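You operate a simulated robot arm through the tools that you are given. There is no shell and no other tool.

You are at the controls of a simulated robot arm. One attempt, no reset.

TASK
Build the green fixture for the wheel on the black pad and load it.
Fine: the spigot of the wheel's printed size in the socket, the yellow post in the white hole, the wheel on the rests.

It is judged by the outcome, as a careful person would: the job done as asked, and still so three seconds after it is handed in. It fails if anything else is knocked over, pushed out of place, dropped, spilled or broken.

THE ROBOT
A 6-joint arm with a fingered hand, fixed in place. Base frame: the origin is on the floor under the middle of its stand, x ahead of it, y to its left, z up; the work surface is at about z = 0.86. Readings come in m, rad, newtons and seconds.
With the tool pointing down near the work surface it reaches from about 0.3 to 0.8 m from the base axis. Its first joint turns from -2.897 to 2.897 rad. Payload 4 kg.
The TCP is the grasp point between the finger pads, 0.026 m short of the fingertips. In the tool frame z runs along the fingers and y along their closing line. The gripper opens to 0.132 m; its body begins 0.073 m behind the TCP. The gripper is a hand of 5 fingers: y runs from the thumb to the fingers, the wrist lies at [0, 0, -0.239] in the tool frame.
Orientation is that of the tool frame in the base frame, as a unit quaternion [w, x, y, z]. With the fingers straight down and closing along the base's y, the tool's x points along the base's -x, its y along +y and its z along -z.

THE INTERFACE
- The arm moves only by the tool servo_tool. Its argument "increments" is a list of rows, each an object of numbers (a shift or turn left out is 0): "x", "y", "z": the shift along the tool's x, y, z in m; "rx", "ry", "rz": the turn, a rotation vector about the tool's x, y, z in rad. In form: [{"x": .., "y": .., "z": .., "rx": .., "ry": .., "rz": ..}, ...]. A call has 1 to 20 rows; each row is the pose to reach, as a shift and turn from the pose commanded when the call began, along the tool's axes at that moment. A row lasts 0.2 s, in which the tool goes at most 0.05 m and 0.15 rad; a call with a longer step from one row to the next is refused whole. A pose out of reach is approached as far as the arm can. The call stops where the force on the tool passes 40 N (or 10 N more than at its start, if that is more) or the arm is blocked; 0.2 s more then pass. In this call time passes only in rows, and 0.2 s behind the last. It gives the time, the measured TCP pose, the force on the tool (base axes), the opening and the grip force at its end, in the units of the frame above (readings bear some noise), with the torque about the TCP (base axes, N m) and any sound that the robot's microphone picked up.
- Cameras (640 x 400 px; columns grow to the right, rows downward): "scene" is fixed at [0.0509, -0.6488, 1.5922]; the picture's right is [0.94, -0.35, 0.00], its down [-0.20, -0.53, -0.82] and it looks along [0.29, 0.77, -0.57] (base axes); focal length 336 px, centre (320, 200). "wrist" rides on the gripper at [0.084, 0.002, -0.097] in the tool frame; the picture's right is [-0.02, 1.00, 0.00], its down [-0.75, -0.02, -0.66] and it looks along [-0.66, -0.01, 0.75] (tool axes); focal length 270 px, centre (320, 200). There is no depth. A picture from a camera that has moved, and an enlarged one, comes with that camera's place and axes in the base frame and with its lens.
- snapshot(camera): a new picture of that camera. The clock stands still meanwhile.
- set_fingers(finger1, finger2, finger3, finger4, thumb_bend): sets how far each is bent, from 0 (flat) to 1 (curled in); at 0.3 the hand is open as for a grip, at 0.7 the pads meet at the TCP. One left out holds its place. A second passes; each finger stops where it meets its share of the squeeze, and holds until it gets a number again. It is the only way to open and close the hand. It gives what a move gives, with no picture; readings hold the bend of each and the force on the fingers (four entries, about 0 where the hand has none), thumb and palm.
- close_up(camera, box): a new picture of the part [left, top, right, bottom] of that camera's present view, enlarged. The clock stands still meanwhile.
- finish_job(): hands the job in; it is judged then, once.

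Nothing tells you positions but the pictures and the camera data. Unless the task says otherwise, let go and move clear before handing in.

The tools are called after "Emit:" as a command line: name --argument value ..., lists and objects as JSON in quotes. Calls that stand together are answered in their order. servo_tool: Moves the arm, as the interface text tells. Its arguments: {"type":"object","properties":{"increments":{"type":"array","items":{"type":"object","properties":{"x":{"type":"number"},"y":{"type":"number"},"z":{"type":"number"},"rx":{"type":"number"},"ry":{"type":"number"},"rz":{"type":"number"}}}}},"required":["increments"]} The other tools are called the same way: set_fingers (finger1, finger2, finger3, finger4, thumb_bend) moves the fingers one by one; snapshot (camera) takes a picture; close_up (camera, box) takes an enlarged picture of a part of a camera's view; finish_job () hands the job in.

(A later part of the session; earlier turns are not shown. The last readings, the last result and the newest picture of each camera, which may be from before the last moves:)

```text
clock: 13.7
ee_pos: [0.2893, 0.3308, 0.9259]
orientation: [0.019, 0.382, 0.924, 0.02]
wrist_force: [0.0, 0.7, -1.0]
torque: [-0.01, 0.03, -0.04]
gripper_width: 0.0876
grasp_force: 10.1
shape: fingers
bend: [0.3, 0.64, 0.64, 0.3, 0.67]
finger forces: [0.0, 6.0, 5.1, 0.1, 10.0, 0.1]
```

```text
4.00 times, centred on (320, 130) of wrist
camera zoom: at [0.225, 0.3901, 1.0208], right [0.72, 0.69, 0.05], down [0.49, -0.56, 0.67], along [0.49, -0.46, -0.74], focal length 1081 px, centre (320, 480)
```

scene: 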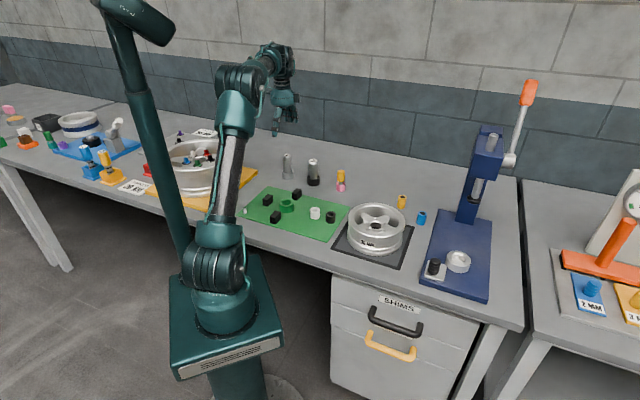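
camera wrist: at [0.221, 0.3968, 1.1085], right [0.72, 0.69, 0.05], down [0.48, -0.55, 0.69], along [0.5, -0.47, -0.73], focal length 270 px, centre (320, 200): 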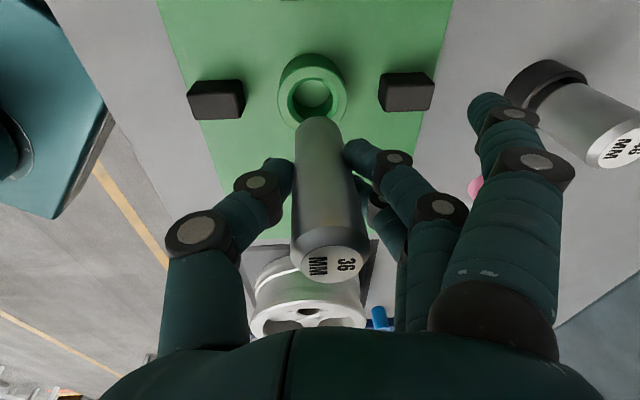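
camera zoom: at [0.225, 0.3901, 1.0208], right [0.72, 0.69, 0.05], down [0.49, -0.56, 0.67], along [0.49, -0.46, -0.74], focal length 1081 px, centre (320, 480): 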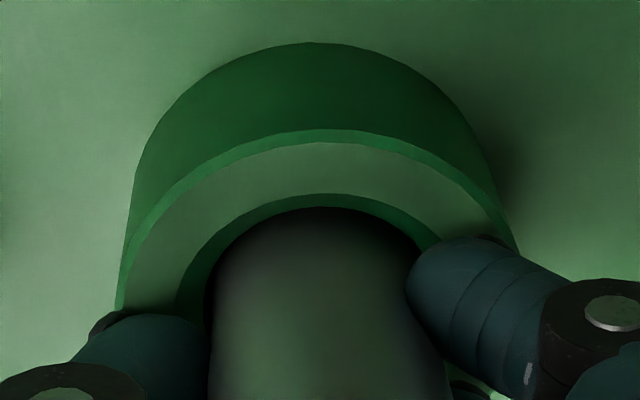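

The thumb tip is at the rim and the spigot is deep in the socket. I'll release it gently.

Emit:
set_fingers --finger2 0.5 --finger3 0.5 --thumb_bend 0.5

Emit:
close_up --camera "scene" --box '[260, 165, 320, 220]'

Emit:
close_up --camera "wrist" --box '[220, 60, 420, 300]'

```text
clock: 14.4
ee_pos: [0.2892, 0.3318, 0.9275]
orientation: [0.019, 0.382, 0.924, 0.022]
wrist_force: [-0.5, -0.1, 0.0]
torque: [0.0, -0.01, 0.0]
gripper_width: 0.1062
grasp_force: 0.1
shape: fingers
bend: [0.3, 0.5, 0.5, 0.3, 0.5]
finger forces: [0.0, 0.1, 0.0, 0.2, 0.0, 0.1]
stopped: the force on the tool passed its limit at 41 N (the readings are from after the stop); the commanded pose is now the measured one
```

```text
7.27 times, centred on (290, 192) of scene
camera zoom: at [0.0509, -0.6488, 1.5922], right [0.94, -0.35, 0.0], down [-0.2, -0.53, -0.82], along [0.29, 0.77, -0.57], focal length 2444 px, centre (538, 254)
```

zoom: 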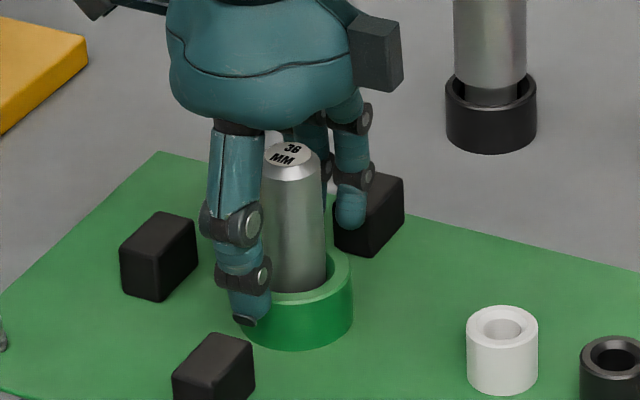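

```text
1.67 times, centred on (320, 180) of wrist
camera zoom: at [0.2254, 0.3905, 1.0223], right [0.72, 0.69, 0.06], down [0.49, -0.56, 0.67], along [0.5, -0.46, -0.74], focal length 450 px, centre (320, 233)
```

zoom: 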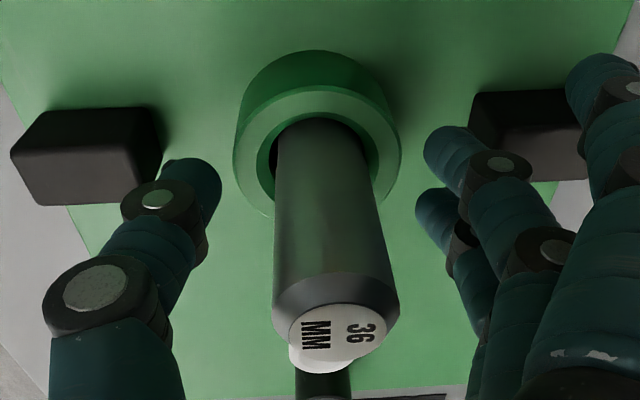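

The spigot stands in the socket. I'll raise the hand straight up, clear of it, and straighten the tool.

Emit:
servo_tool --increments '[{"x": -0.0003, "y": 0.0008, "z": -0.015}, {"x": -0.0008, "y": 0.0022, "z": -0.04}, {"x": -0.0017, "y": 0.0043, "z": -0.08}, {"x": -0.0025, "y": 0.0065, "z": -0.12, "rx": 0.05, "ry": 0.02}]'

Emit:
close_up --camera "scene" --box '[240, 150, 340, 240]'

Emit:
snapshot --camera "wrist"

```text
clock: 15.4
ee_pos: [0.2884, 0.3318, 1.048]
orientation: [0.002, 0.382, 0.924, 0.002]
wrist_force: [0.7, -0.3, 0.0]
torque: [-0.02, -0.03, 0.03]
gripper_width: 0.1062
grasp_force: 0.1
shape: fingers
bend: [0.3, 0.5, 0.5, 0.3, 0.5]
finger forces: [0.0, 0.0, 0.0, 0.0, 0.0, 0.0]
```

```text
4.44 times, centred on (290, 195) of scene
camera zoom: at [0.0509, -0.6488, 1.5922], right [0.94, -0.35, 0.0], down [-0.2, -0.53, -0.82], along [0.29, 0.77, -0.57], focal length 1494 px, centre (453, 222)
```

zoom: 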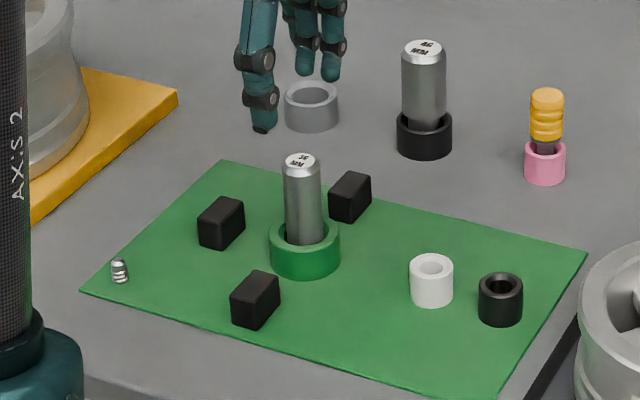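

```text
taken
camera wrist: at [0.2296, 0.3922, 1.1451], right [0.72, 0.69, 0.01], down [0.52, -0.55, 0.66], along [0.46, -0.47, -0.75], focal length 270 px, centre (320, 200)
```

wrist: 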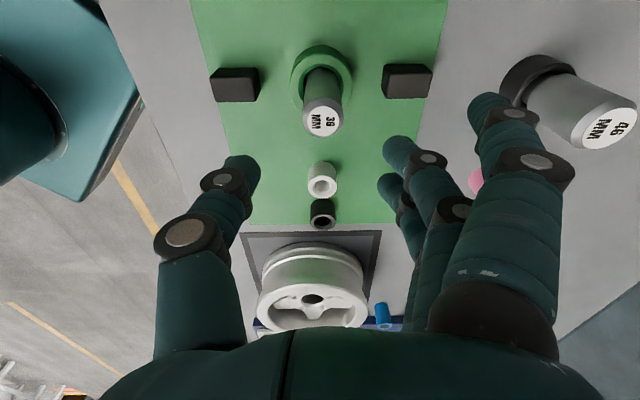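

The 36 MM spigot stands upright in the socket at ≈(0.2916, 0.3314). Next the yellow post in the pink cup: I'll move over it at about (0.528, 0.383).

Emit:
servo_tool --increments '[{"x": -0.022, "y": 0.034}, {"x": -0.044, "y": 0.068}, {"x": -0.067, "y": 0.103}, {"x": -0.089, "y": 0.137}, {"x": -0.111, "y": 0.171}, {"x": -0.1337, "y": 0.2058}]'

Emit:
snapshot --camera "wrist"

Emit:
close_up --camera "wrist" --box '[260, 40, 400, 180]'

Emit:
close_up --camera "scene" --box '[310, 140, 370, 200]'

```text
clock: 16.8
ee_pos: [0.529, 0.3835, 1.0491]
orientation: [0.0, 0.382, 0.924, 0.003]
wrist_force: [-0.2, 0.0, 0.7]
torque: [-0.02, 0.02, 0.0]
gripper_width: 0.1064
grasp_force: 0.0
shape: fingers
bend: [0.3, 0.5, 0.5, 0.3, 0.5]
finger forces: [0.0, 0.1, 0.1, 0.0, 0.0, 0.0]
```

```text
taken
camera wrist: at [0.4712, 0.4442, 1.1463], right [0.72, 0.69, 0.01], down [0.52, -0.55, 0.66], along [0.46, -0.47, -0.75], focal length 270 px, centre (320, 200)
```

wrist: 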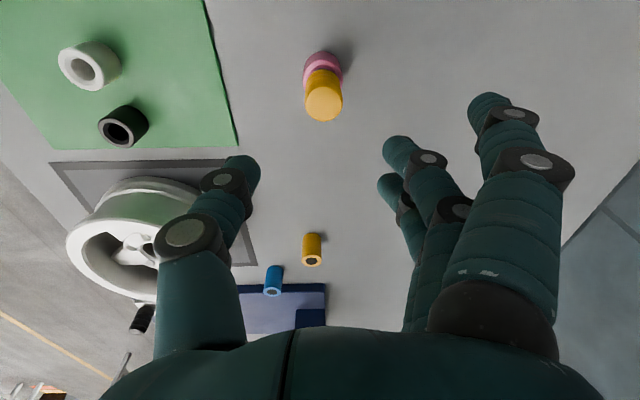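

```text
2.86 times, centred on (330, 110) of wrist
camera zoom: at [0.4712, 0.4442, 1.1463], right [0.72, 0.69, 0.01], down [0.52, -0.55, 0.66], along [0.46, -0.47, -0.75], focal length 772 px, centre (291, 457)
```

zoom: 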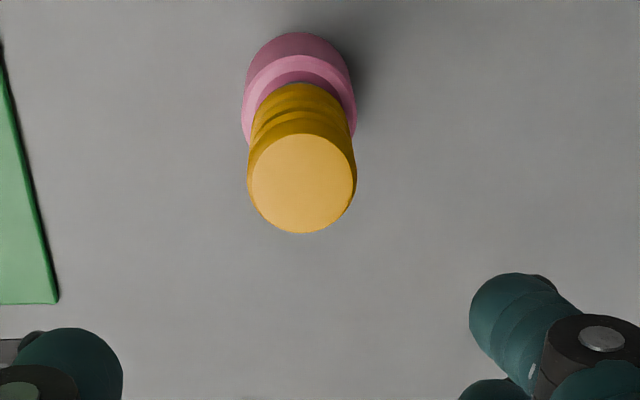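

```text
6.67 times, centred on (340, 170) of scene
camera zoom: at [0.0509, -0.6488, 1.5922], right [0.94, -0.35, 0.0], down [-0.2, -0.53, -0.82], along [0.29, 0.77, -0.57], focal length 2240 px, centre (187, 400)
```

zoom: 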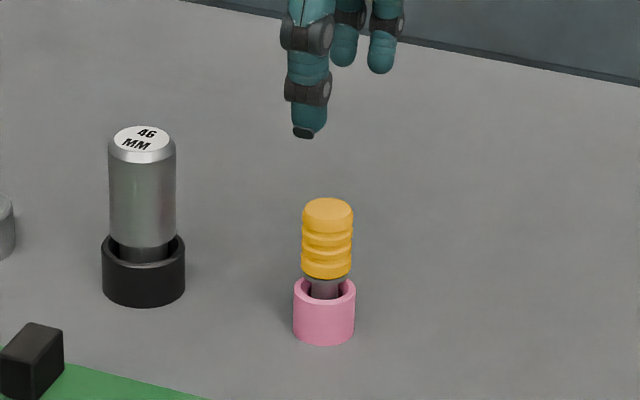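

The post is at ≈(0.5305, 0.390). I'll descend to just above it and check alignment.

Emit:
servo_tool --increments '[{"x": 0.0035, "y": 0.0056, "z": 0.02}, {"x": 0.0035, "y": 0.0056, "z": 0.05}]'

Emit:
close_up --camera "wrist" --box '[220, 60, 420, 300]'

```text
clock: 17.4
ee_pos: [0.5306, 0.3914, 0.9977]
orientation: [0.002, 0.382, 0.924, 0.003]
wrist_force: [0.4, -0.3, 0.7]
torque: [0.02, 0.03, -0.01]
gripper_width: 0.1061
grasp_force: 0.1
shape: fingers
bend: [0.3, 0.5, 0.5, 0.3, 0.5]
finger forces: [0.0, 0.0, 0.0, 0.1, 0.0, 0.0]
```

```text
1.67 times, centred on (320, 180) of wrist
camera zoom: at [0.4723, 0.4507, 1.0961], right [0.72, 0.69, 0.01], down [0.52, -0.55, 0.66], along [0.46, -0.47, -0.75], focal length 450 px, centre (320, 233)
```

zoom: 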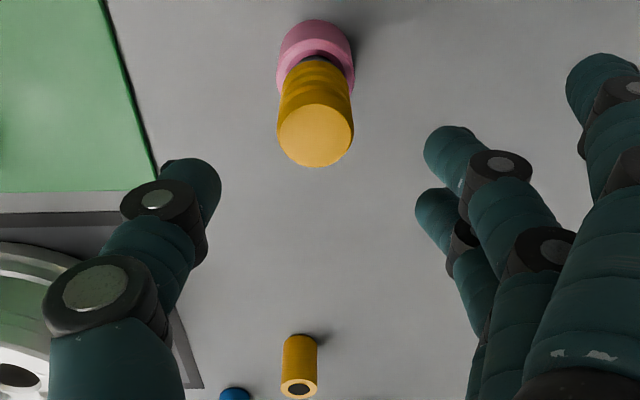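

Aligned within ~1 mm. I'll shift 2.5 mm towards the thumb side (closure centre seen last time) and descend to grip the handle.

Emit:
servo_tool --increments '[{"x": 0.001, "y": -0.0025, "z": 0.02}, {"x": 0.001, "y": -0.0025, "z": 0.045}, {"x": 0.001, "y": -0.0025, "z": 0.0627}]'

Emit:
close_up --camera "wrist" --box '[220, 60, 420, 300]'

Emit:
close_up --camera "scene" --box '[310, 140, 370, 200]'

```text
clock: 18.2
ee_pos: [0.5279, 0.3888, 0.936]
orientation: [0.001, 0.383, 0.924, 0.003]
wrist_force: [-0.4, 0.1, -0.5]
torque: [0.02, -0.03, 0.0]
gripper_width: 0.1066
grasp_force: 0.1
shape: fingers
bend: [0.3, 0.5, 0.5, 0.3, 0.5]
finger forces: [0.0, 0.0, 0.0, 0.0, 0.0, 0.0]
```

```text
1.67 times, centred on (320, 180) of wrist
camera zoom: at [0.4696, 0.4498, 1.0325], right [0.72, 0.69, 0.01], down [0.52, -0.55, 0.66], along [0.46, -0.47, -0.75], focal length 450 px, centre (320, 233)
```

zoom: 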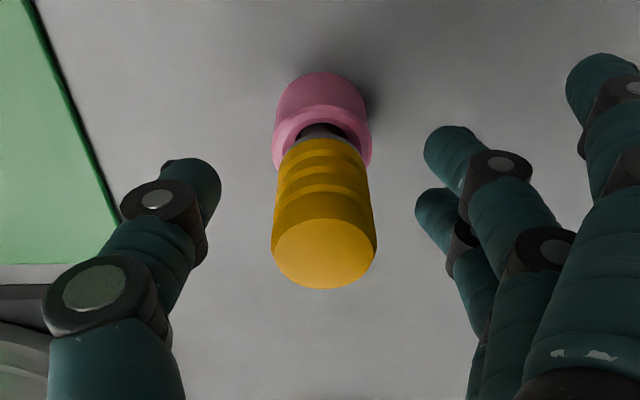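

```text
6.67 times, centred on (340, 170) of scene
camera zoom: at [0.0509, -0.6488, 1.5922], right [0.94, -0.35, 0.0], down [-0.2, -0.53, -0.82], along [0.29, 0.77, -0.57], focal length 2240 px, centre (187, 400)
```

zoom: 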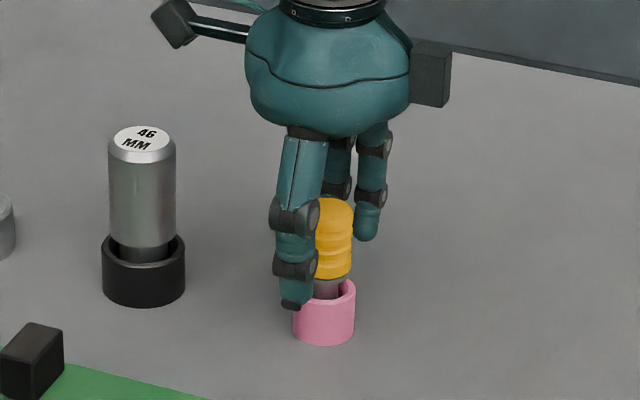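

The tips would contact the handle's lower end; I'll rise 7 mm to grip nearer its middle, then close.

Emit:
servo_tool --increments '[{"z": -0.007}]'

Emit:
set_fingers --finger2 0.62 --finger3 0.62 --thumb_bend 0.62

Emit:
close_up --camera "wrist" --box '[220, 60, 420, 300]'

```text
clock: 18.6
ee_pos: [0.5281, 0.3895, 0.9439]
orientation: [0.001, 0.383, 0.924, 0.004]
wrist_force: [0.4, 0.4, -0.2]
torque: [0.01, 0.0, 0.03]
gripper_width: 0.1062
grasp_force: 0.0
shape: fingers
bend: [0.3, 0.5, 0.5, 0.3, 0.5]
finger forces: [0.0, 0.1, 0.1, 0.0, 0.0, 0.0]
```

```text
clock: 19.6
ee_pos: [0.5281, 0.3887, 0.9425]
orientation: [0.002, 0.382, 0.924, 0.003]
wrist_force: [0.6, -0.4, 0.5]
torque: [-0.02, 0.01, 0.0]
gripper_width: 0.0886
grasp_force: 0.3
shape: fingers
bend: [0.3, 0.62, 0.62, 0.3, 0.62]
finger forces: [0.0, 0.0, 0.4, 0.0, 0.2, 0.0]
```

```text
1.67 times, centred on (320, 180) of wrist
camera zoom: at [0.4694, 0.4494, 1.04], right [0.72, 0.69, 0.01], down [0.52, -0.55, 0.66], along [0.46, -0.47, -0.75], focal length 450 px, centre (320, 233)
```

zoom: 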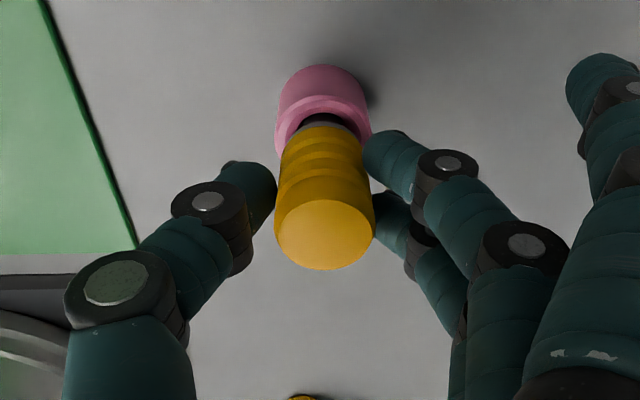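

Both sides just touch the handle, and it is still upright. Closing to grip.

Emit:
set_fingers --finger2 0.7 --finger3 0.7 --thumb_bend 0.7

Emit:
close_up --camera "wrist" --box '[220, 60, 420, 300]'

Emit:
close_up --camera "scene" --box '[310, 140, 370, 200]'

```text
clock: 20.6
ee_pos: [0.5285, 0.3884, 0.9441]
orientation: [0.002, 0.383, 0.924, 0.003]
wrist_force: [-0.2, -0.4, 0.9]
torque: [-0.01, -0.01, -0.02]
gripper_width: 0.0863
grasp_force: 9.8
shape: fingers
bend: [0.3, 0.64, 0.63, 0.3, 0.66]
finger forces: [0.0, 4.0, 5.6, 0.0, 9.7, 0.0]
```

```text
1.67 times, centred on (320, 180) of wrist
camera zoom: at [0.4694, 0.4494, 1.04], right [0.72, 0.69, 0.01], down [0.52, -0.55, 0.66], along [0.46, -0.47, -0.75], focal length 450 px, centre (320, 233)
```

zoom: 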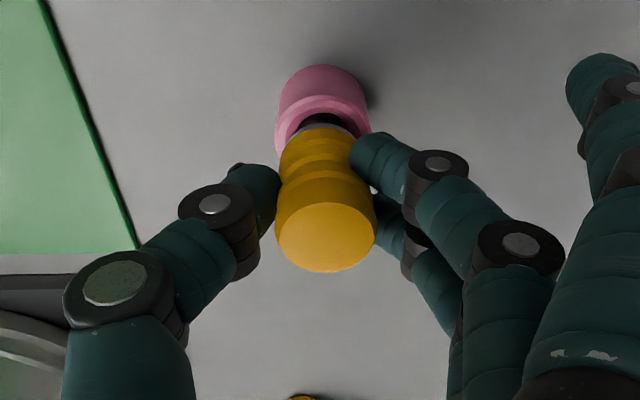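

```text
6.67 times, centred on (340, 170) of scene
camera zoom: at [0.0509, -0.6488, 1.5922], right [0.94, -0.35, 0.0], down [-0.2, -0.53, -0.82], along [0.29, 0.77, -0.57], focal length 2240 px, centre (187, 400)
```

zoom: 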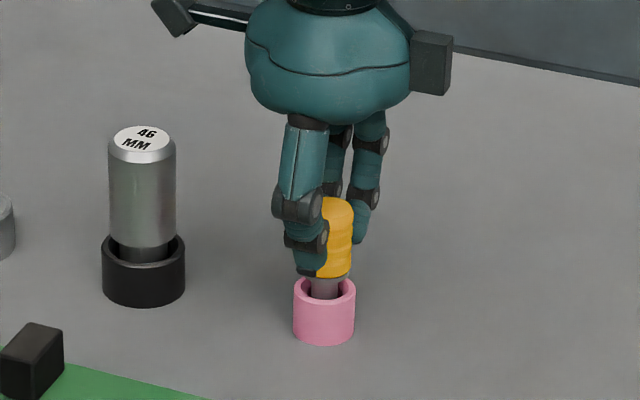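

Gripped at 10 N with the post about upright. Lifting.

Emit:
servo_tool --increments '[{"z": -0.01}, {"z": -0.03}, {"z": -0.055}, {"z": -0.08}]'

Emit:
close_up --camera "wrist" --box '[220, 40, 420, 280]'

Emit:
close_up --camera "scene" --box '[310, 120, 370, 200]'

```text
clock: 21.6
ee_pos: [0.5276, 0.3892, 1.0237]
orientation: [0.001, 0.383, 0.924, 0.002]
wrist_force: [-0.1, 0.4, -0.9]
torque: [0.02, 0.0, -0.01]
gripper_width: 0.0863
grasp_force: 9.6
shape: fingers
bend: [0.3, 0.64, 0.63, 0.3, 0.66]
finger forces: [0.1, 4.0, 5.7, 0.1, 9.7, 0.1]
```

```text
1.67 times, centred on (320, 160) of wrist
camera zoom: at [0.4695, 0.4494, 1.1205], right [0.72, 0.69, 0.01], down [0.52, -0.55, 0.66], along [0.46, -0.47, -0.75], focal length 450 px, centre (320, 267)
```

zoom: 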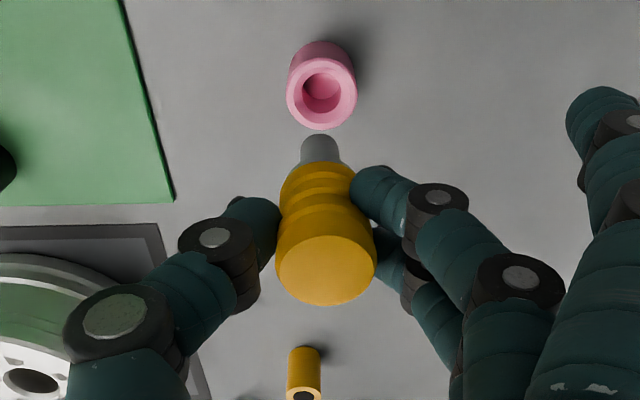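

```text
5.00 times, centred on (340, 160) of scene
camera zoom: at [0.0509, -0.6488, 1.5922], right [0.94, -0.35, 0.0], down [-0.2, -0.53, -0.82], along [0.29, 0.77, -0.57], focal length 1680 px, centre (220, 400)
```

zoom: 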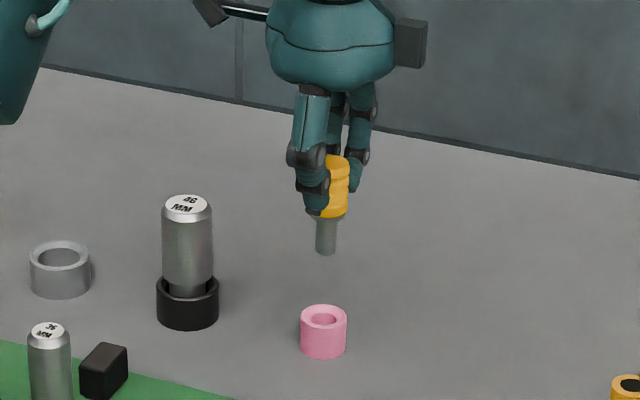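

The post is lifted and near vertical. I'll carry it over the white hole at ≈(0.366, 0.256) at this height and look.

Emit:
servo_tool --increments '[{"x": 0.004, "y": -0.035}, {"x": 0.008, "y": -0.07}, {"x": 0.012, "y": -0.105}, {"x": 0.016, "y": -0.14}, {"x": 0.02, "y": -0.175}, {"x": 0.0236, "y": -0.2098}]'

Emit:
close_up --camera "wrist" --box '[220, 40, 420, 280]'

Emit:
close_up --camera "scene" --box '[275, 150, 350, 230]'

Emit:
snapshot --camera "wrist"

```text
clock: 23.0
ee_pos: [0.3621, 0.2564, 1.0234]
orientation: [0.0, 0.383, 0.924, 0.004]
wrist_force: [0.0, -0.4, -1.3]
torque: [0.01, 0.0, 0.0]
gripper_width: 0.0862
grasp_force: 9.9
shape: fingers
bend: [0.3, 0.65, 0.63, 0.3, 0.66]
finger forces: [0.1, 4.0, 5.8, 0.0, 9.5, 0.0]
```

```text
1.67 times, centred on (320, 160) of wrist
camera zoom: at [0.3036, 0.3175, 1.1185], right [0.72, 0.69, 0.01], down [0.52, -0.55, 0.66], along [0.46, -0.47, -0.75], focal length 450 px, centre (320, 267)
```

zoom: 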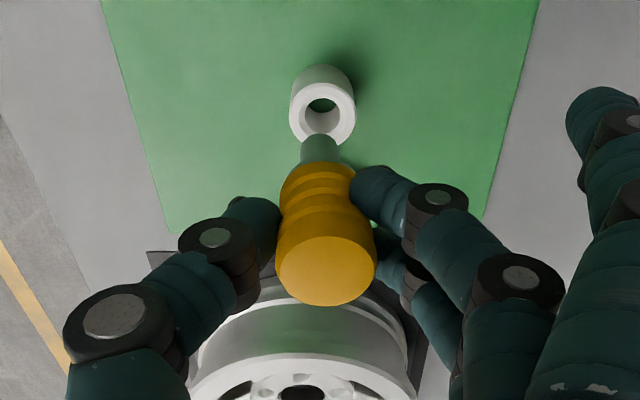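

```text
5.00 times, centred on (312, 190) of scene
camera zoom: at [0.0509, -0.6488, 1.5922], right [0.94, -0.35, 0.0], down [-0.2, -0.53, -0.82], along [0.29, 0.77, -0.57], focal length 1680 px, centre (358, 250)
```

zoom: 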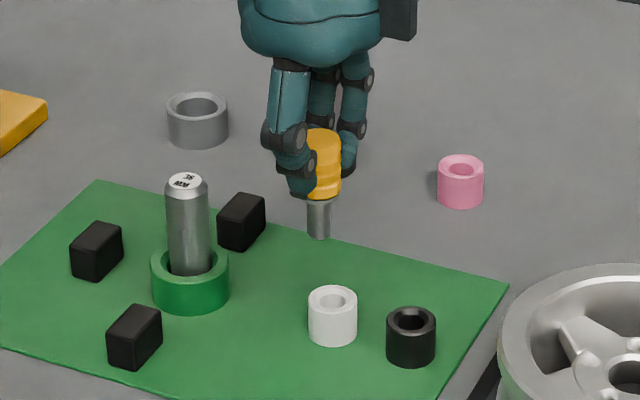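

```text
taken
camera wrist: at [0.3036, 0.3175, 1.1185], right [0.72, 0.69, 0.01], down [0.52, -0.55, 0.66], along [0.46, -0.47, -0.75], focal length 270 px, centre (320, 200)
```

wrist: 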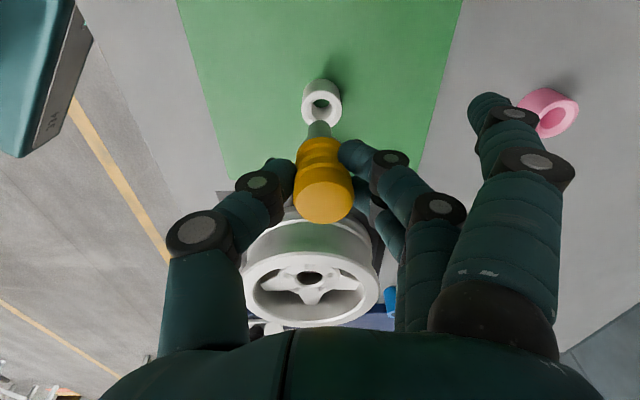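

Emit:
close_up --camera "wrist" --box '[285, 70, 355, 140]'

Emit:
close_up --camera "scene" --box '[320, 172, 360, 222]'

Emit:
close_up --camera "scene" --box '[325, 170, 350, 225]'

```text
5.71 times, centred on (320, 105) of wrist
camera zoom: at [0.3036, 0.3175, 1.1185], right [0.72, 0.69, 0.01], down [0.52, -0.55, 0.66], along [0.46, -0.47, -0.75], focal length 1544 px, centre (320, 743)
```

zoom: 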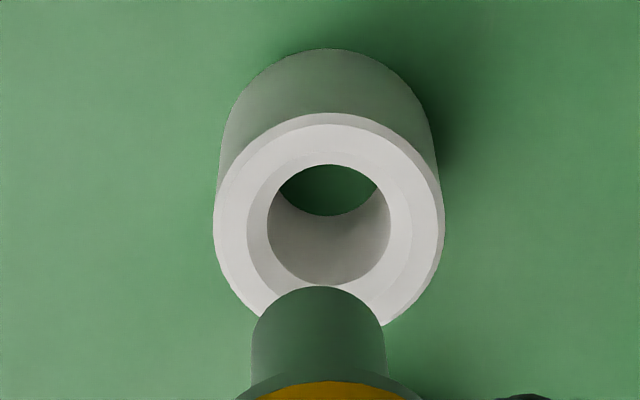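

```text
8.00 times, centred on (340, 197) of scene
camera zoom: at [0.0509, -0.6488, 1.5922], right [0.94, -0.35, 0.0], down [-0.2, -0.53, -0.82], along [0.29, 0.77, -0.57], focal length 2688 px, centre (160, 224)
```

zoom: 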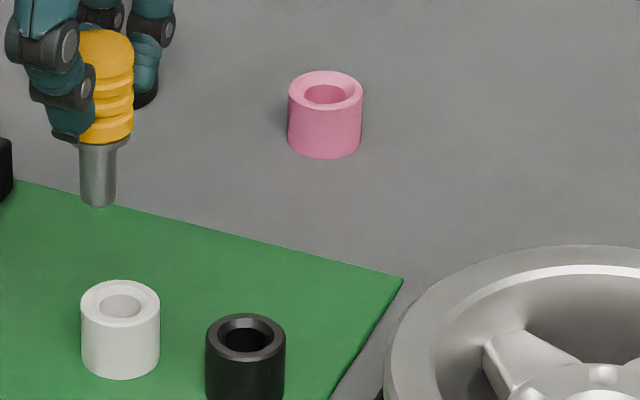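

```text
7.27 times, centred on (338, 198) of scene
camera zoom: at [0.0509, -0.6488, 1.5922], right [0.94, -0.35, 0.0], down [-0.2, -0.53, -0.82], along [0.29, 0.77, -0.57], focal length 2444 px, centre (193, 218)
```

zoom: 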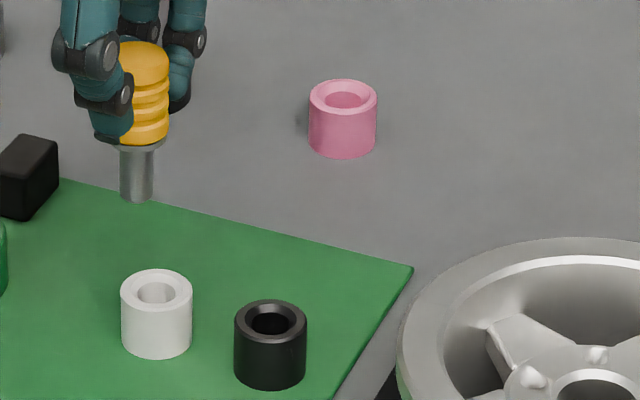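

The white hole centre lies ~9 mm off in tool −x and 2 mm in +y from the pin. I'll shift and lower to just above the hole.

Emit:
servo_tool --increments '[{"x": -0.0085, "y": 0.002, "z": 0.0}, {"x": -0.0085, "y": 0.002, "z": 0.025}, {"x": -0.0085, "y": 0.002, "z": 0.045}]'

Emit:
close_up --camera "wrist" --box '[270, 80, 370, 180]'

Emit:
close_up --camera "scene" --box '[295, 180, 335, 225]'

```text
clock: 23.8
ee_pos: [0.3717, 0.2534, 0.977]
orientation: [0.002, 0.383, 0.924, 0.004]
wrist_force: [-0.7, -0.1, -0.9]
torque: [-0.04, 0.01, -0.01]
gripper_width: 0.0862
grasp_force: 9.3
shape: fingers
bend: [0.3, 0.65, 0.63, 0.3, 0.66]
finger forces: [0.0, 4.1, 5.9, 0.0, 9.6, 0.0]
```

```text
4.00 times, centred on (320, 130) of wrist
camera zoom: at [0.3121, 0.3137, 1.0742], right [0.72, 0.69, 0.01], down [0.52, -0.55, 0.66], along [0.46, -0.47, -0.75], focal length 1081 px, centre (320, 480)
```

zoom: 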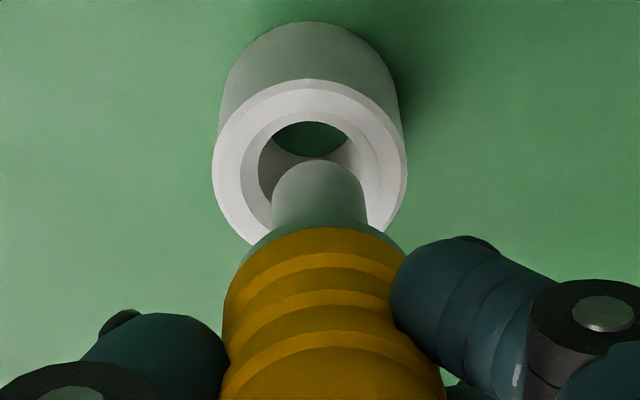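

```text
8.89 times, centred on (315, 202) of scene
camera zoom: at [0.0509, -0.6488, 1.5922], right [0.94, -0.35, 0.0], down [-0.2, -0.53, -0.82], along [0.29, 0.77, -0.57], focal length 2987 px, centre (364, 178)
```

zoom: 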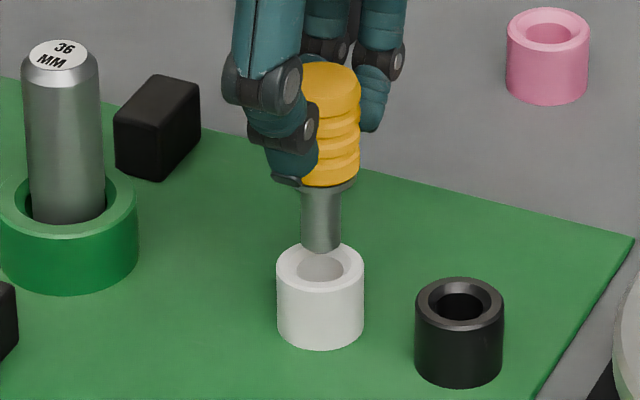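

Pin and hole are aligned within ~1 mm. Lowering into the hole in steps.

Emit:
servo_tool --increments '[{"y": -0.001, "z": 0.005}, {"y": -0.001, "z": 0.01}, {"y": -0.001, "z": 0.015}]'

Emit:
close_up --camera "wrist" --box '[270, 80, 370, 180]'

Emit:
close_up --camera "scene" --box '[295, 180, 335, 225]'

```text
clock: 24.6
ee_pos: [0.3699, 0.2519, 0.9618]
orientation: [0.002, 0.383, 0.924, 0.003]
wrist_force: [0.1, 0.5, -0.9]
torque: [0.03, -0.01, 0.0]
gripper_width: 0.0862
grasp_force: 10.2
shape: fingers
bend: [0.3, 0.65, 0.63, 0.3, 0.66]
finger forces: [0.0, 4.1, 5.8, 0.0, 9.4, 0.1]
```

```text
4.00 times, centred on (320, 130) of wrist
camera zoom: at [0.3115, 0.3124, 1.059], right [0.72, 0.69, 0.01], down [0.52, -0.55, 0.66], along [0.46, -0.47, -0.75], focal length 1081 px, centre (320, 480)
```

zoom: 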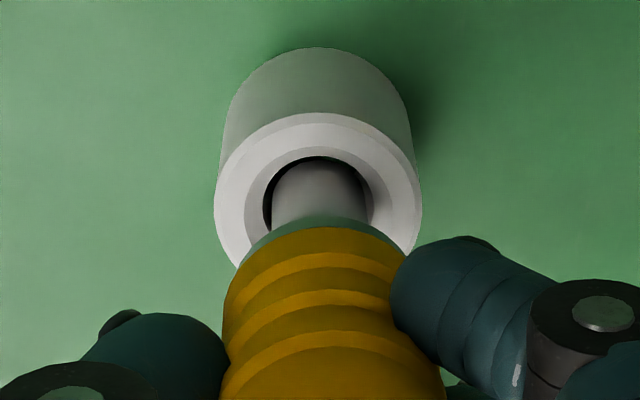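

```text
8.89 times, centred on (315, 202) of scene
camera zoom: at [0.0509, -0.6488, 1.5922], right [0.94, -0.35, 0.0], down [-0.2, -0.53, -0.82], along [0.29, 0.77, -0.57], focal length 2987 px, centre (364, 178)
```

zoom: 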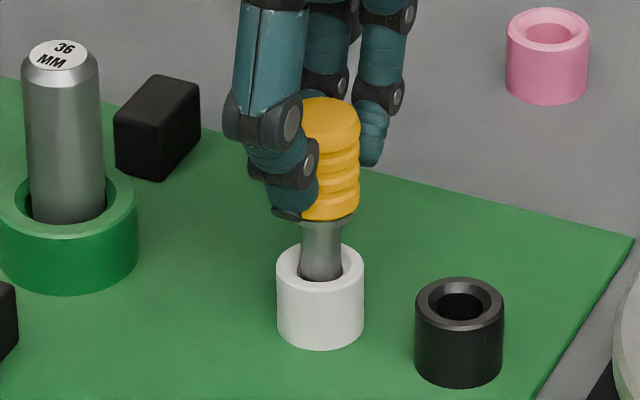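

It has entered the hole cleanly. Continuing down gently.

Emit:
servo_tool --increments '[{"z": 0.005}, {"z": 0.01}]'

Emit:
servo_tool --increments '[{"z": 0.002}, {"z": 0.004}]'

Emit:
close_up --camera "scene" --box '[295, 180, 335, 225]'

```text
clock: 25.2
ee_pos: [0.3689, 0.2513, 0.9516]
orientation: [0.001, 0.383, 0.924, 0.003]
wrist_force: [-0.2, -0.3, 0.1]
torque: [0.0, -0.01, -0.06]
gripper_width: 0.0864
grasp_force: 9.9
shape: fingers
bend: [0.3, 0.65, 0.63, 0.3, 0.66]
finger forces: [0.1, 4.1, 5.8, 0.0, 9.5, 0.1]
```

```text
clock: 25.8
ee_pos: [0.3702, 0.2521, 0.9478]
orientation: [0.002, 0.382, 0.924, 0.003]
wrist_force: [-2.2, 0.8, 2.2]
torque: [0.0, 0.04, 0.02]
gripper_width: 0.0865
grasp_force: 10.5
shape: fingers
bend: [0.3, 0.65, 0.63, 0.3, 0.66]
finger forces: [0.1, 4.5, 5.6, 0.0, 10.6, 0.0]
```

```text
8.89 times, centred on (315, 202) of scene
camera zoom: at [0.0509, -0.6488, 1.5922], right [0.94, -0.35, 0.0], down [-0.2, -0.53, -0.82], along [0.29, 0.77, -0.57], focal length 2987 px, centre (364, 178)
```

zoom: 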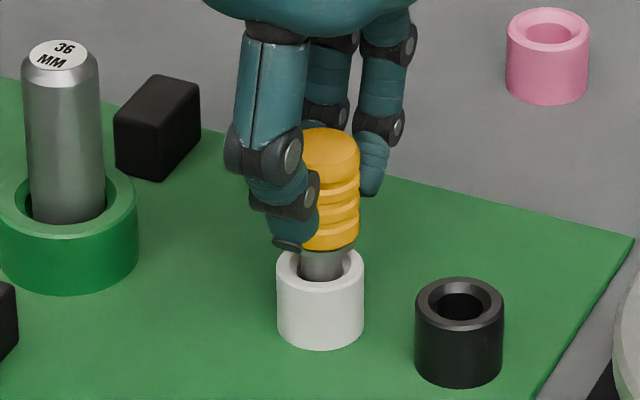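

Emit:
servo_tool --increments '[{"z": 0.0015}, {"z": 0.003}]'

Emit:
close_up --camera "scene" --box '[295, 180, 335, 225]'

Emit:
close_up --camera "wrist" --box '[220, 80, 420, 280]'

```text
clock: 26.4
ee_pos: [0.3713, 0.2519, 0.9448]
orientation: [0.002, 0.382, 0.924, 0.003]
wrist_force: [-3.3, 0.9, 2.7]
torque: [0.01, 0.06, 0.0]
gripper_width: 0.0867
grasp_force: 10.6
shape: fingers
bend: [0.3, 0.65, 0.64, 0.3, 0.66]
finger forces: [0.1, 4.4, 5.1, 0.1, 11.4, 0.0]
```

```text
8.89 times, centred on (315, 202) of scene
camera zoom: at [0.0509, -0.6488, 1.5922], right [0.94, -0.35, 0.0], down [-0.2, -0.53, -0.82], along [0.29, 0.77, -0.57], focal length 2987 px, centre (364, 178)
```

zoom: 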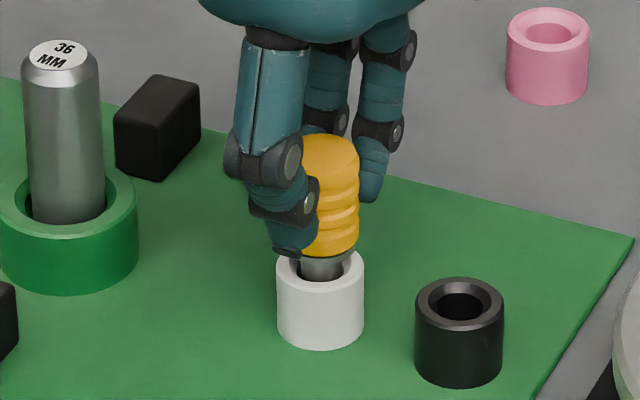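

```text
2.00 times, centred on (320, 180) of wrist
camera zoom: at [0.3116, 0.3123, 1.042], right [0.72, 0.69, 0.01], down [0.52, -0.55, 0.66], along [0.46, -0.47, -0.75], focal length 541 px, centre (320, 240)
```

zoom: 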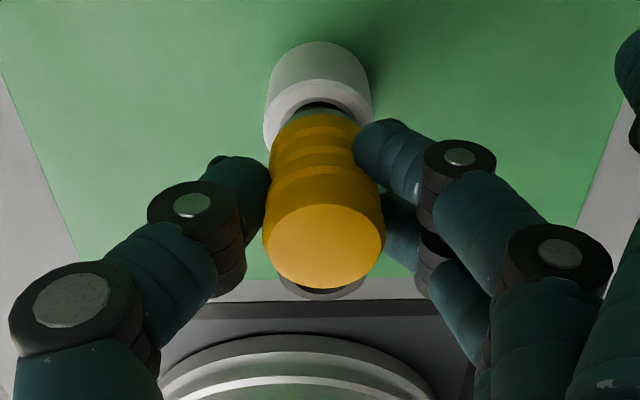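

A slight side force (−x) shows the pin leaning on the wall; I'll give ~1 mm that way and continue down.

Emit:
servo_tool --increments '[{"x": 0.0008, "y": -0.0008, "z": 0.001}, {"x": 0.001, "y": -0.0008, "z": 0.003}]'

Emit:
close_up --camera "scene" --box '[295, 180, 335, 225]'

```text
clock: 27.0
ee_pos: [0.3697, 0.2514, 0.9426]
orientation: [0.002, 0.383, 0.924, 0.003]
wrist_force: [1.2, -1.2, 2.0]
torque: [0.01, -0.06, 0.0]
gripper_width: 0.0867
grasp_force: 10.2
shape: fingers
bend: [0.3, 0.65, 0.64, 0.3, 0.66]
finger forces: [0.0, 3.6, 6.9, 0.0, 9.2, 0.0]
```

```text
8.89 times, centred on (315, 202) of scene
camera zoom: at [0.0509, -0.6488, 1.5922], right [0.94, -0.35, 0.0], down [-0.2, -0.53, -0.82], along [0.29, 0.77, -0.57], focal length 2987 px, centre (364, 178)
```

zoom: 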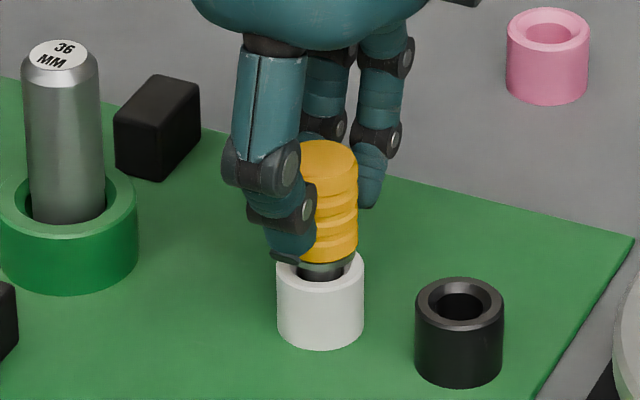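

Emit:
servo_tool --increments '[{"z": 0.0015}, {"z": 0.003}]'

Emit:
close_up --camera "scene" --box '[295, 180, 335, 225]'

```text
clock: 27.6
ee_pos: [0.369, 0.2522, 0.9396]
orientation: [0.002, 0.382, 0.924, 0.004]
wrist_force: [2.0, -3.6, 5.9]
torque: [-0.04, -0.09, -0.01]
gripper_width: 0.0868
grasp_force: 10.2
shape: fingers
bend: [0.3, 0.66, 0.64, 0.3, 0.66]
finger forces: [0.0, 3.7, 7.1, 0.1, 10.0, 0.0]
```

```text
8.89 times, centred on (315, 202) of scene
camera zoom: at [0.0509, -0.6488, 1.5922], right [0.94, -0.35, 0.0], down [-0.2, -0.53, -0.82], along [0.29, 0.77, -0.57], focal length 2987 px, centre (364, 178)
```

zoom: 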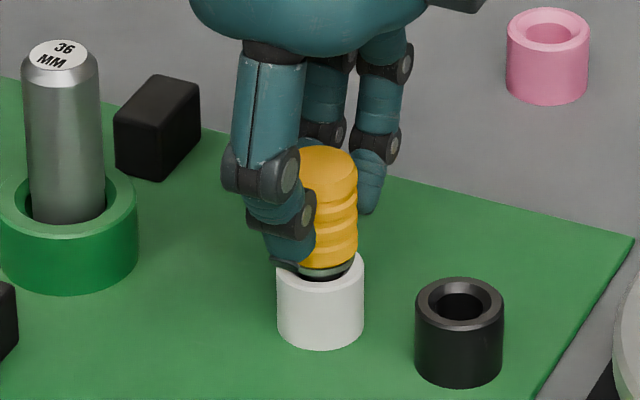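

The pin is at the bottom of the hole. Releasing gently.

Emit:
set_fingers --finger2 0.58 --finger3 0.58 --thumb_bend 0.58

Emit:
close_up --camera "scene" --box '[295, 180, 335, 225]'

Emit:
close_up --camera "wrist" --box '[220, 80, 420, 280]'

```text
clock: 28.6
ee_pos: [0.3674, 0.2524, 0.9389]
orientation: [0.001, 0.383, 0.924, 0.002]
wrist_force: [-1.0, 0.3, -0.4]
torque: [0.0, -0.02, -0.03]
gripper_width: 0.0947
grasp_force: 0.0
shape: fingers
bend: [0.3, 0.57, 0.57, 0.3, 0.57]
finger forces: [0.1, 0.0, 0.0, 0.1, 0.0, 0.0]
```

```text
8.89 times, centred on (315, 202) of scene
camera zoom: at [0.0509, -0.6488, 1.5922], right [0.94, -0.35, 0.0], down [-0.2, -0.53, -0.82], along [0.29, 0.77, -0.57], focal length 2987 px, centre (364, 178)
```

zoom: 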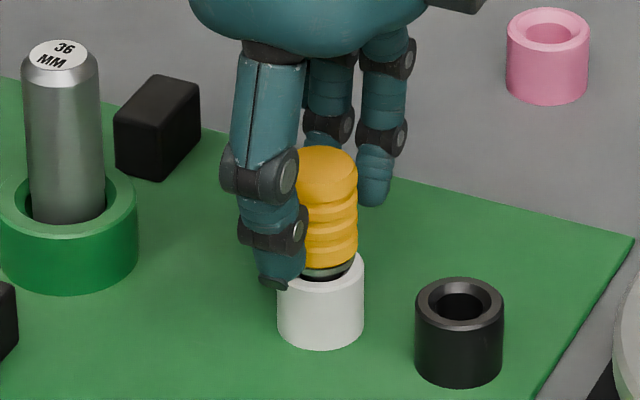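

```text
2.00 times, centred on (320, 180) of wrist
camera zoom: at [0.3103, 0.3125, 1.036], right [0.72, 0.69, 0.01], down [0.52, -0.55, 0.66], along [0.46, -0.47, -0.75], focal length 541 px, centre (320, 240)
```

zoom: 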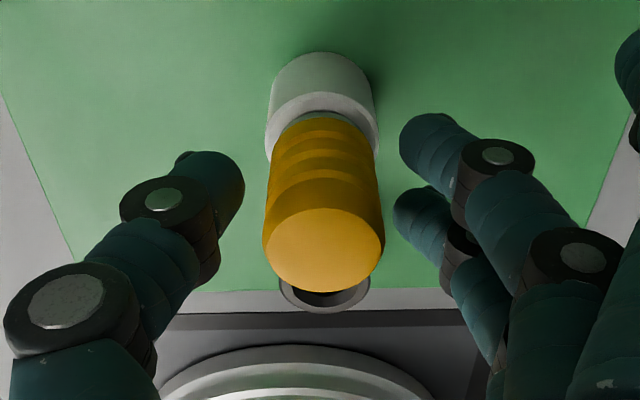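

The post stands in the white hole. Opening further and rising.

Emit:
set_fingers --finger2 0.45 --finger3 0.45 --thumb_bend 0.45

Emit:
servo_tool --increments '[{"z": -0.02}, {"z": -0.05}, {"z": -0.09}, {"z": -0.13}]'

Emit:
snapshot --camera "wrist"

Emit:
close_up --camera "scene" --box '[260, 160, 350, 240]'

```text
clock: 29.6
ee_pos: [0.3694, 0.2516, 0.9399]
orientation: [0.001, 0.383, 0.924, 0.004]
wrist_force: [0.2, -0.2, 0.7]
torque: [0.01, -0.02, 0.01]
gripper_width: 0.1145
grasp_force: 0.0
shape: fingers
bend: [0.3, 0.45, 0.45, 0.3, 0.45]
finger forces: [0.1, 0.0, 0.1, 0.0, 0.0, 0.0]
```

```text
clock: 30.6
ee_pos: [0.367, 0.2507, 1.0697]
orientation: [0.002, 0.382, 0.924, 0.004]
wrist_force: [0.1, 0.4, -0.4]
torque: [0.0, 0.01, 0.01]
gripper_width: 0.1144
grasp_force: 0.0
shape: fingers
bend: [0.3, 0.45, 0.45, 0.3, 0.45]
finger forces: [0.1, 0.1, 0.1, 0.0, 0.0, 0.0]
```

```text
taken
camera wrist: at [0.3088, 0.3111, 1.1661], right [0.72, 0.69, 0.01], down [0.52, -0.55, 0.66], along [0.46, -0.47, -0.75], focal length 270 px, centre (320, 200)
```

wrist: 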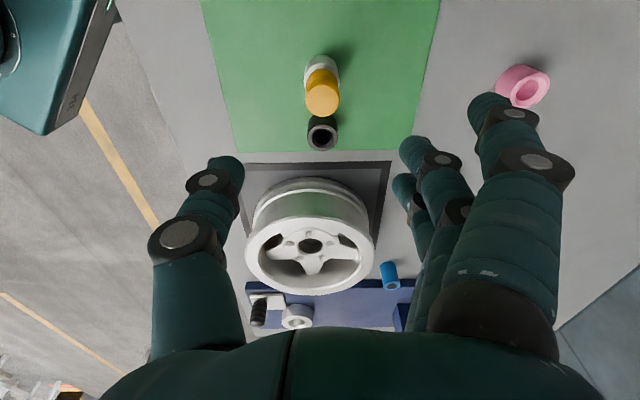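

```text
5.00 times, centred on (305, 200) of scene
camera zoom: at [0.0509, -0.6488, 1.5922], right [0.94, -0.35, 0.0], down [-0.2, -0.53, -0.82], along [0.29, 0.77, -0.57], focal length 1680 px, centre (395, 200)
```

zoom: 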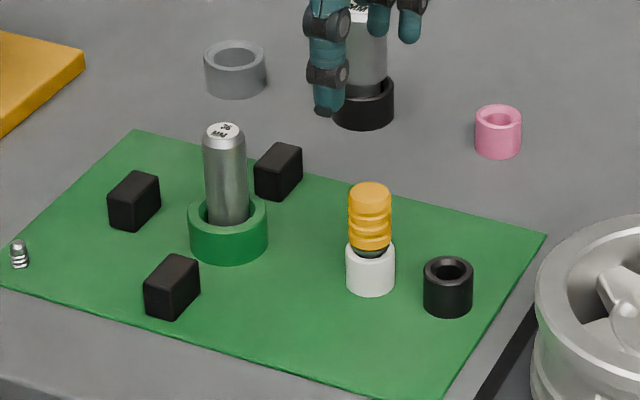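

Spigot and post are both in place. Now I'll go above the wheel for a close look at its hub, spokes and rim.

Emit:
servo_tool --increments '[{"x": -0.036, "y": -0.0044, "z": -0.005}, {"x": -0.072, "y": -0.0088, "z": -0.01}, {"x": -0.107, "y": -0.013, "z": -0.015}, {"x": -0.143, "y": -0.0175, "z": -0.02}, {"x": -0.179, "y": -0.022, "z": -0.025}, {"x": -0.2142, "y": -0.0262, "z": -0.03}]'

Emit:
snapshot --camera "wrist"

Emit:
close_up --camera "scene" --box '[325, 180, 445, 280]'

```text
clock: 32.0
ee_pos: [0.5025, 0.0802, 1.099]
orientation: [0.001, 0.382, 0.924, 0.004]
wrist_force: [0.9, -0.7, 0.2]
torque: [0.01, -0.02, -0.02]
gripper_width: 0.1146
grasp_force: 0.0
shape: fingers
bend: [0.3, 0.45, 0.45, 0.3, 0.45]
finger forces: [0.0, 0.1, 0.0, 0.0, 0.0, 0.0]
```

```text
taken
camera wrist: at [0.4439, 0.1412, 1.1957], right [0.72, 0.69, 0.01], down [0.52, -0.55, 0.66], along [0.46, -0.47, -0.75], focal length 270 px, centre (320, 200)
```

wrist: 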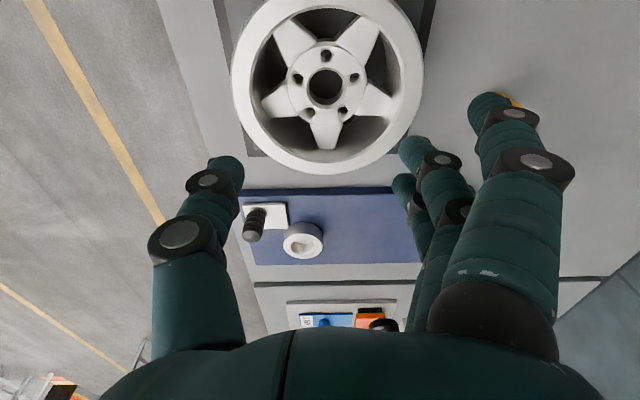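

```text
4.00 times, centred on (385, 230) of scene
camera zoom: at [0.0509, -0.6488, 1.5922], right [0.94, -0.35, 0.0], down [-0.2, -0.53, -0.82], along [0.29, 0.77, -0.57], focal length 1344 px, centre (60, 80)
```

zoom: 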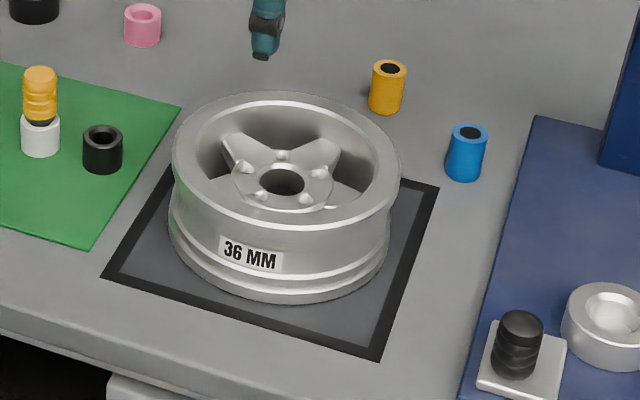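

Emit:
close_up --camera "wrist" --box '[210, 0, 450, 180]'

Emit:
close_up --camera "wrist" --box '[260, 30, 400, 160]'

```text
2.22 times, centred on (330, 90) of wrist
camera zoom: at [0.4439, 0.1412, 1.1957], right [0.72, 0.69, 0.01], down [0.52, -0.55, 0.66], along [0.46, -0.47, -0.75], focal length 601 px, centre (298, 444)
```

zoom: 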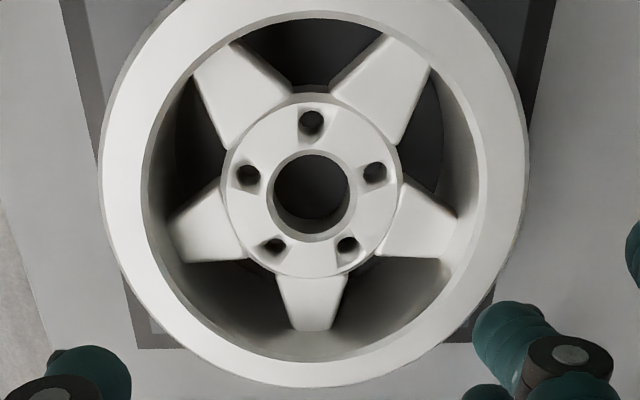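

```text
3.08 times, centred on (330, 95) of wrist
camera zoom: at [0.4439, 0.1412, 1.1957], right [0.72, 0.69, 0.01], down [0.52, -0.55, 0.66], along [0.46, -0.47, -0.75], focal length 832 px, centre (289, 523)
```

zoom: 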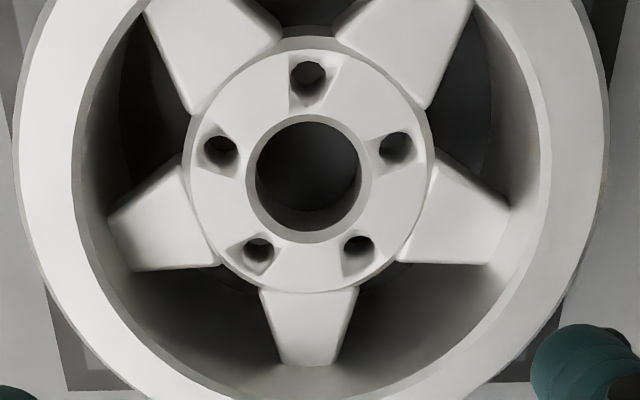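

The wheel (Ø≈0.18) is too wide to span, but its five-spoke hub can be held through three openings: thumb in one, fingers 1 and 4 in two others, with fingers 2 and 3 curled away. I'll turn 18° so the thumb lines up with an opening, centre over the hub and try the finger shape in the air.

Emit:
servo_tool --increments '[{"x": -0.004, "y": 0.003, "z": 0.01, "rz": 0.105}, {"x": -0.009, "y": 0.007, "z": 0.02, "rz": 0.21}, {"x": -0.0132, "y": 0.0101, "z": 0.03, "rz": 0.314}]'

Emit:
set_fingers --finger1 0.45 --finger2 1.0 --finger3 1.0 --finger4 0.45 --thumb_bend 0.45

Emit:
snapshot --camera "wrist"

Emit:
close_up --camera "scene" --box '[320, 120, 440, 270]'

```text
clock: 32.8
ee_pos: [0.5196, 0.0785, 1.0685]
orientation: [0.001, 0.523, 0.852, 0.004]
wrist_force: [-0.1, -0.1, 0.9]
torque: [0.03, 0.04, 0.01]
gripper_width: 0.1144
grasp_force: 0.0
shape: fingers
bend: [0.3, 0.45, 0.45, 0.3, 0.45]
finger forces: [0.0, 0.0, 0.0, 0.1, 0.2, 0.1]
```

```text
clock: 33.8
ee_pos: [0.5172, 0.0788, 1.0696]
orientation: [0.002, 0.522, 0.853, 0.003]
wrist_force: [-0.2, 0.4, 0.1]
torque: [-0.01, 0.0, 0.01]
gripper_width: 0.0907
grasp_force: 0.1
shape: fingers
bend: [0.45, 1.0, 1.0, 0.45, 0.45]
finger forces: [0.0, 0.0, 0.0, 0.1, 0.1, 0.0]
```

```text
taken
camera wrist: at [0.4815, 0.1546, 1.166], right [0.9, 0.44, 0.01], down [0.33, -0.68, 0.66], along [0.29, -0.59, -0.75], focal length 270 px, centre (320, 200)
```

wrist: 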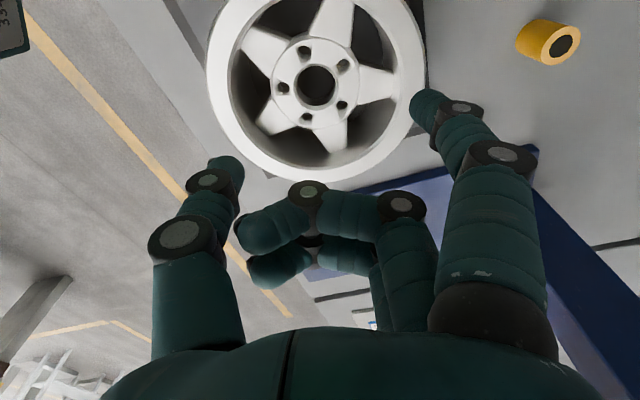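

```text
2.67 times, centred on (380, 195) of scene
camera zoom: at [0.0509, -0.6488, 1.5922], right [0.94, -0.35, 0.0], down [-0.2, -0.53, -0.82], along [0.29, 0.77, -0.57], focal length 896 px, centre (160, 213)
```

zoom: 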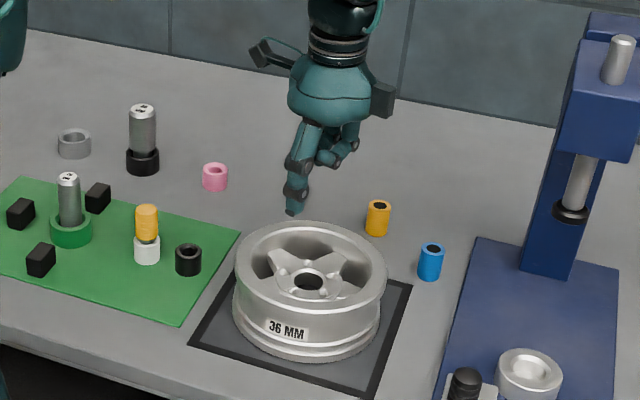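

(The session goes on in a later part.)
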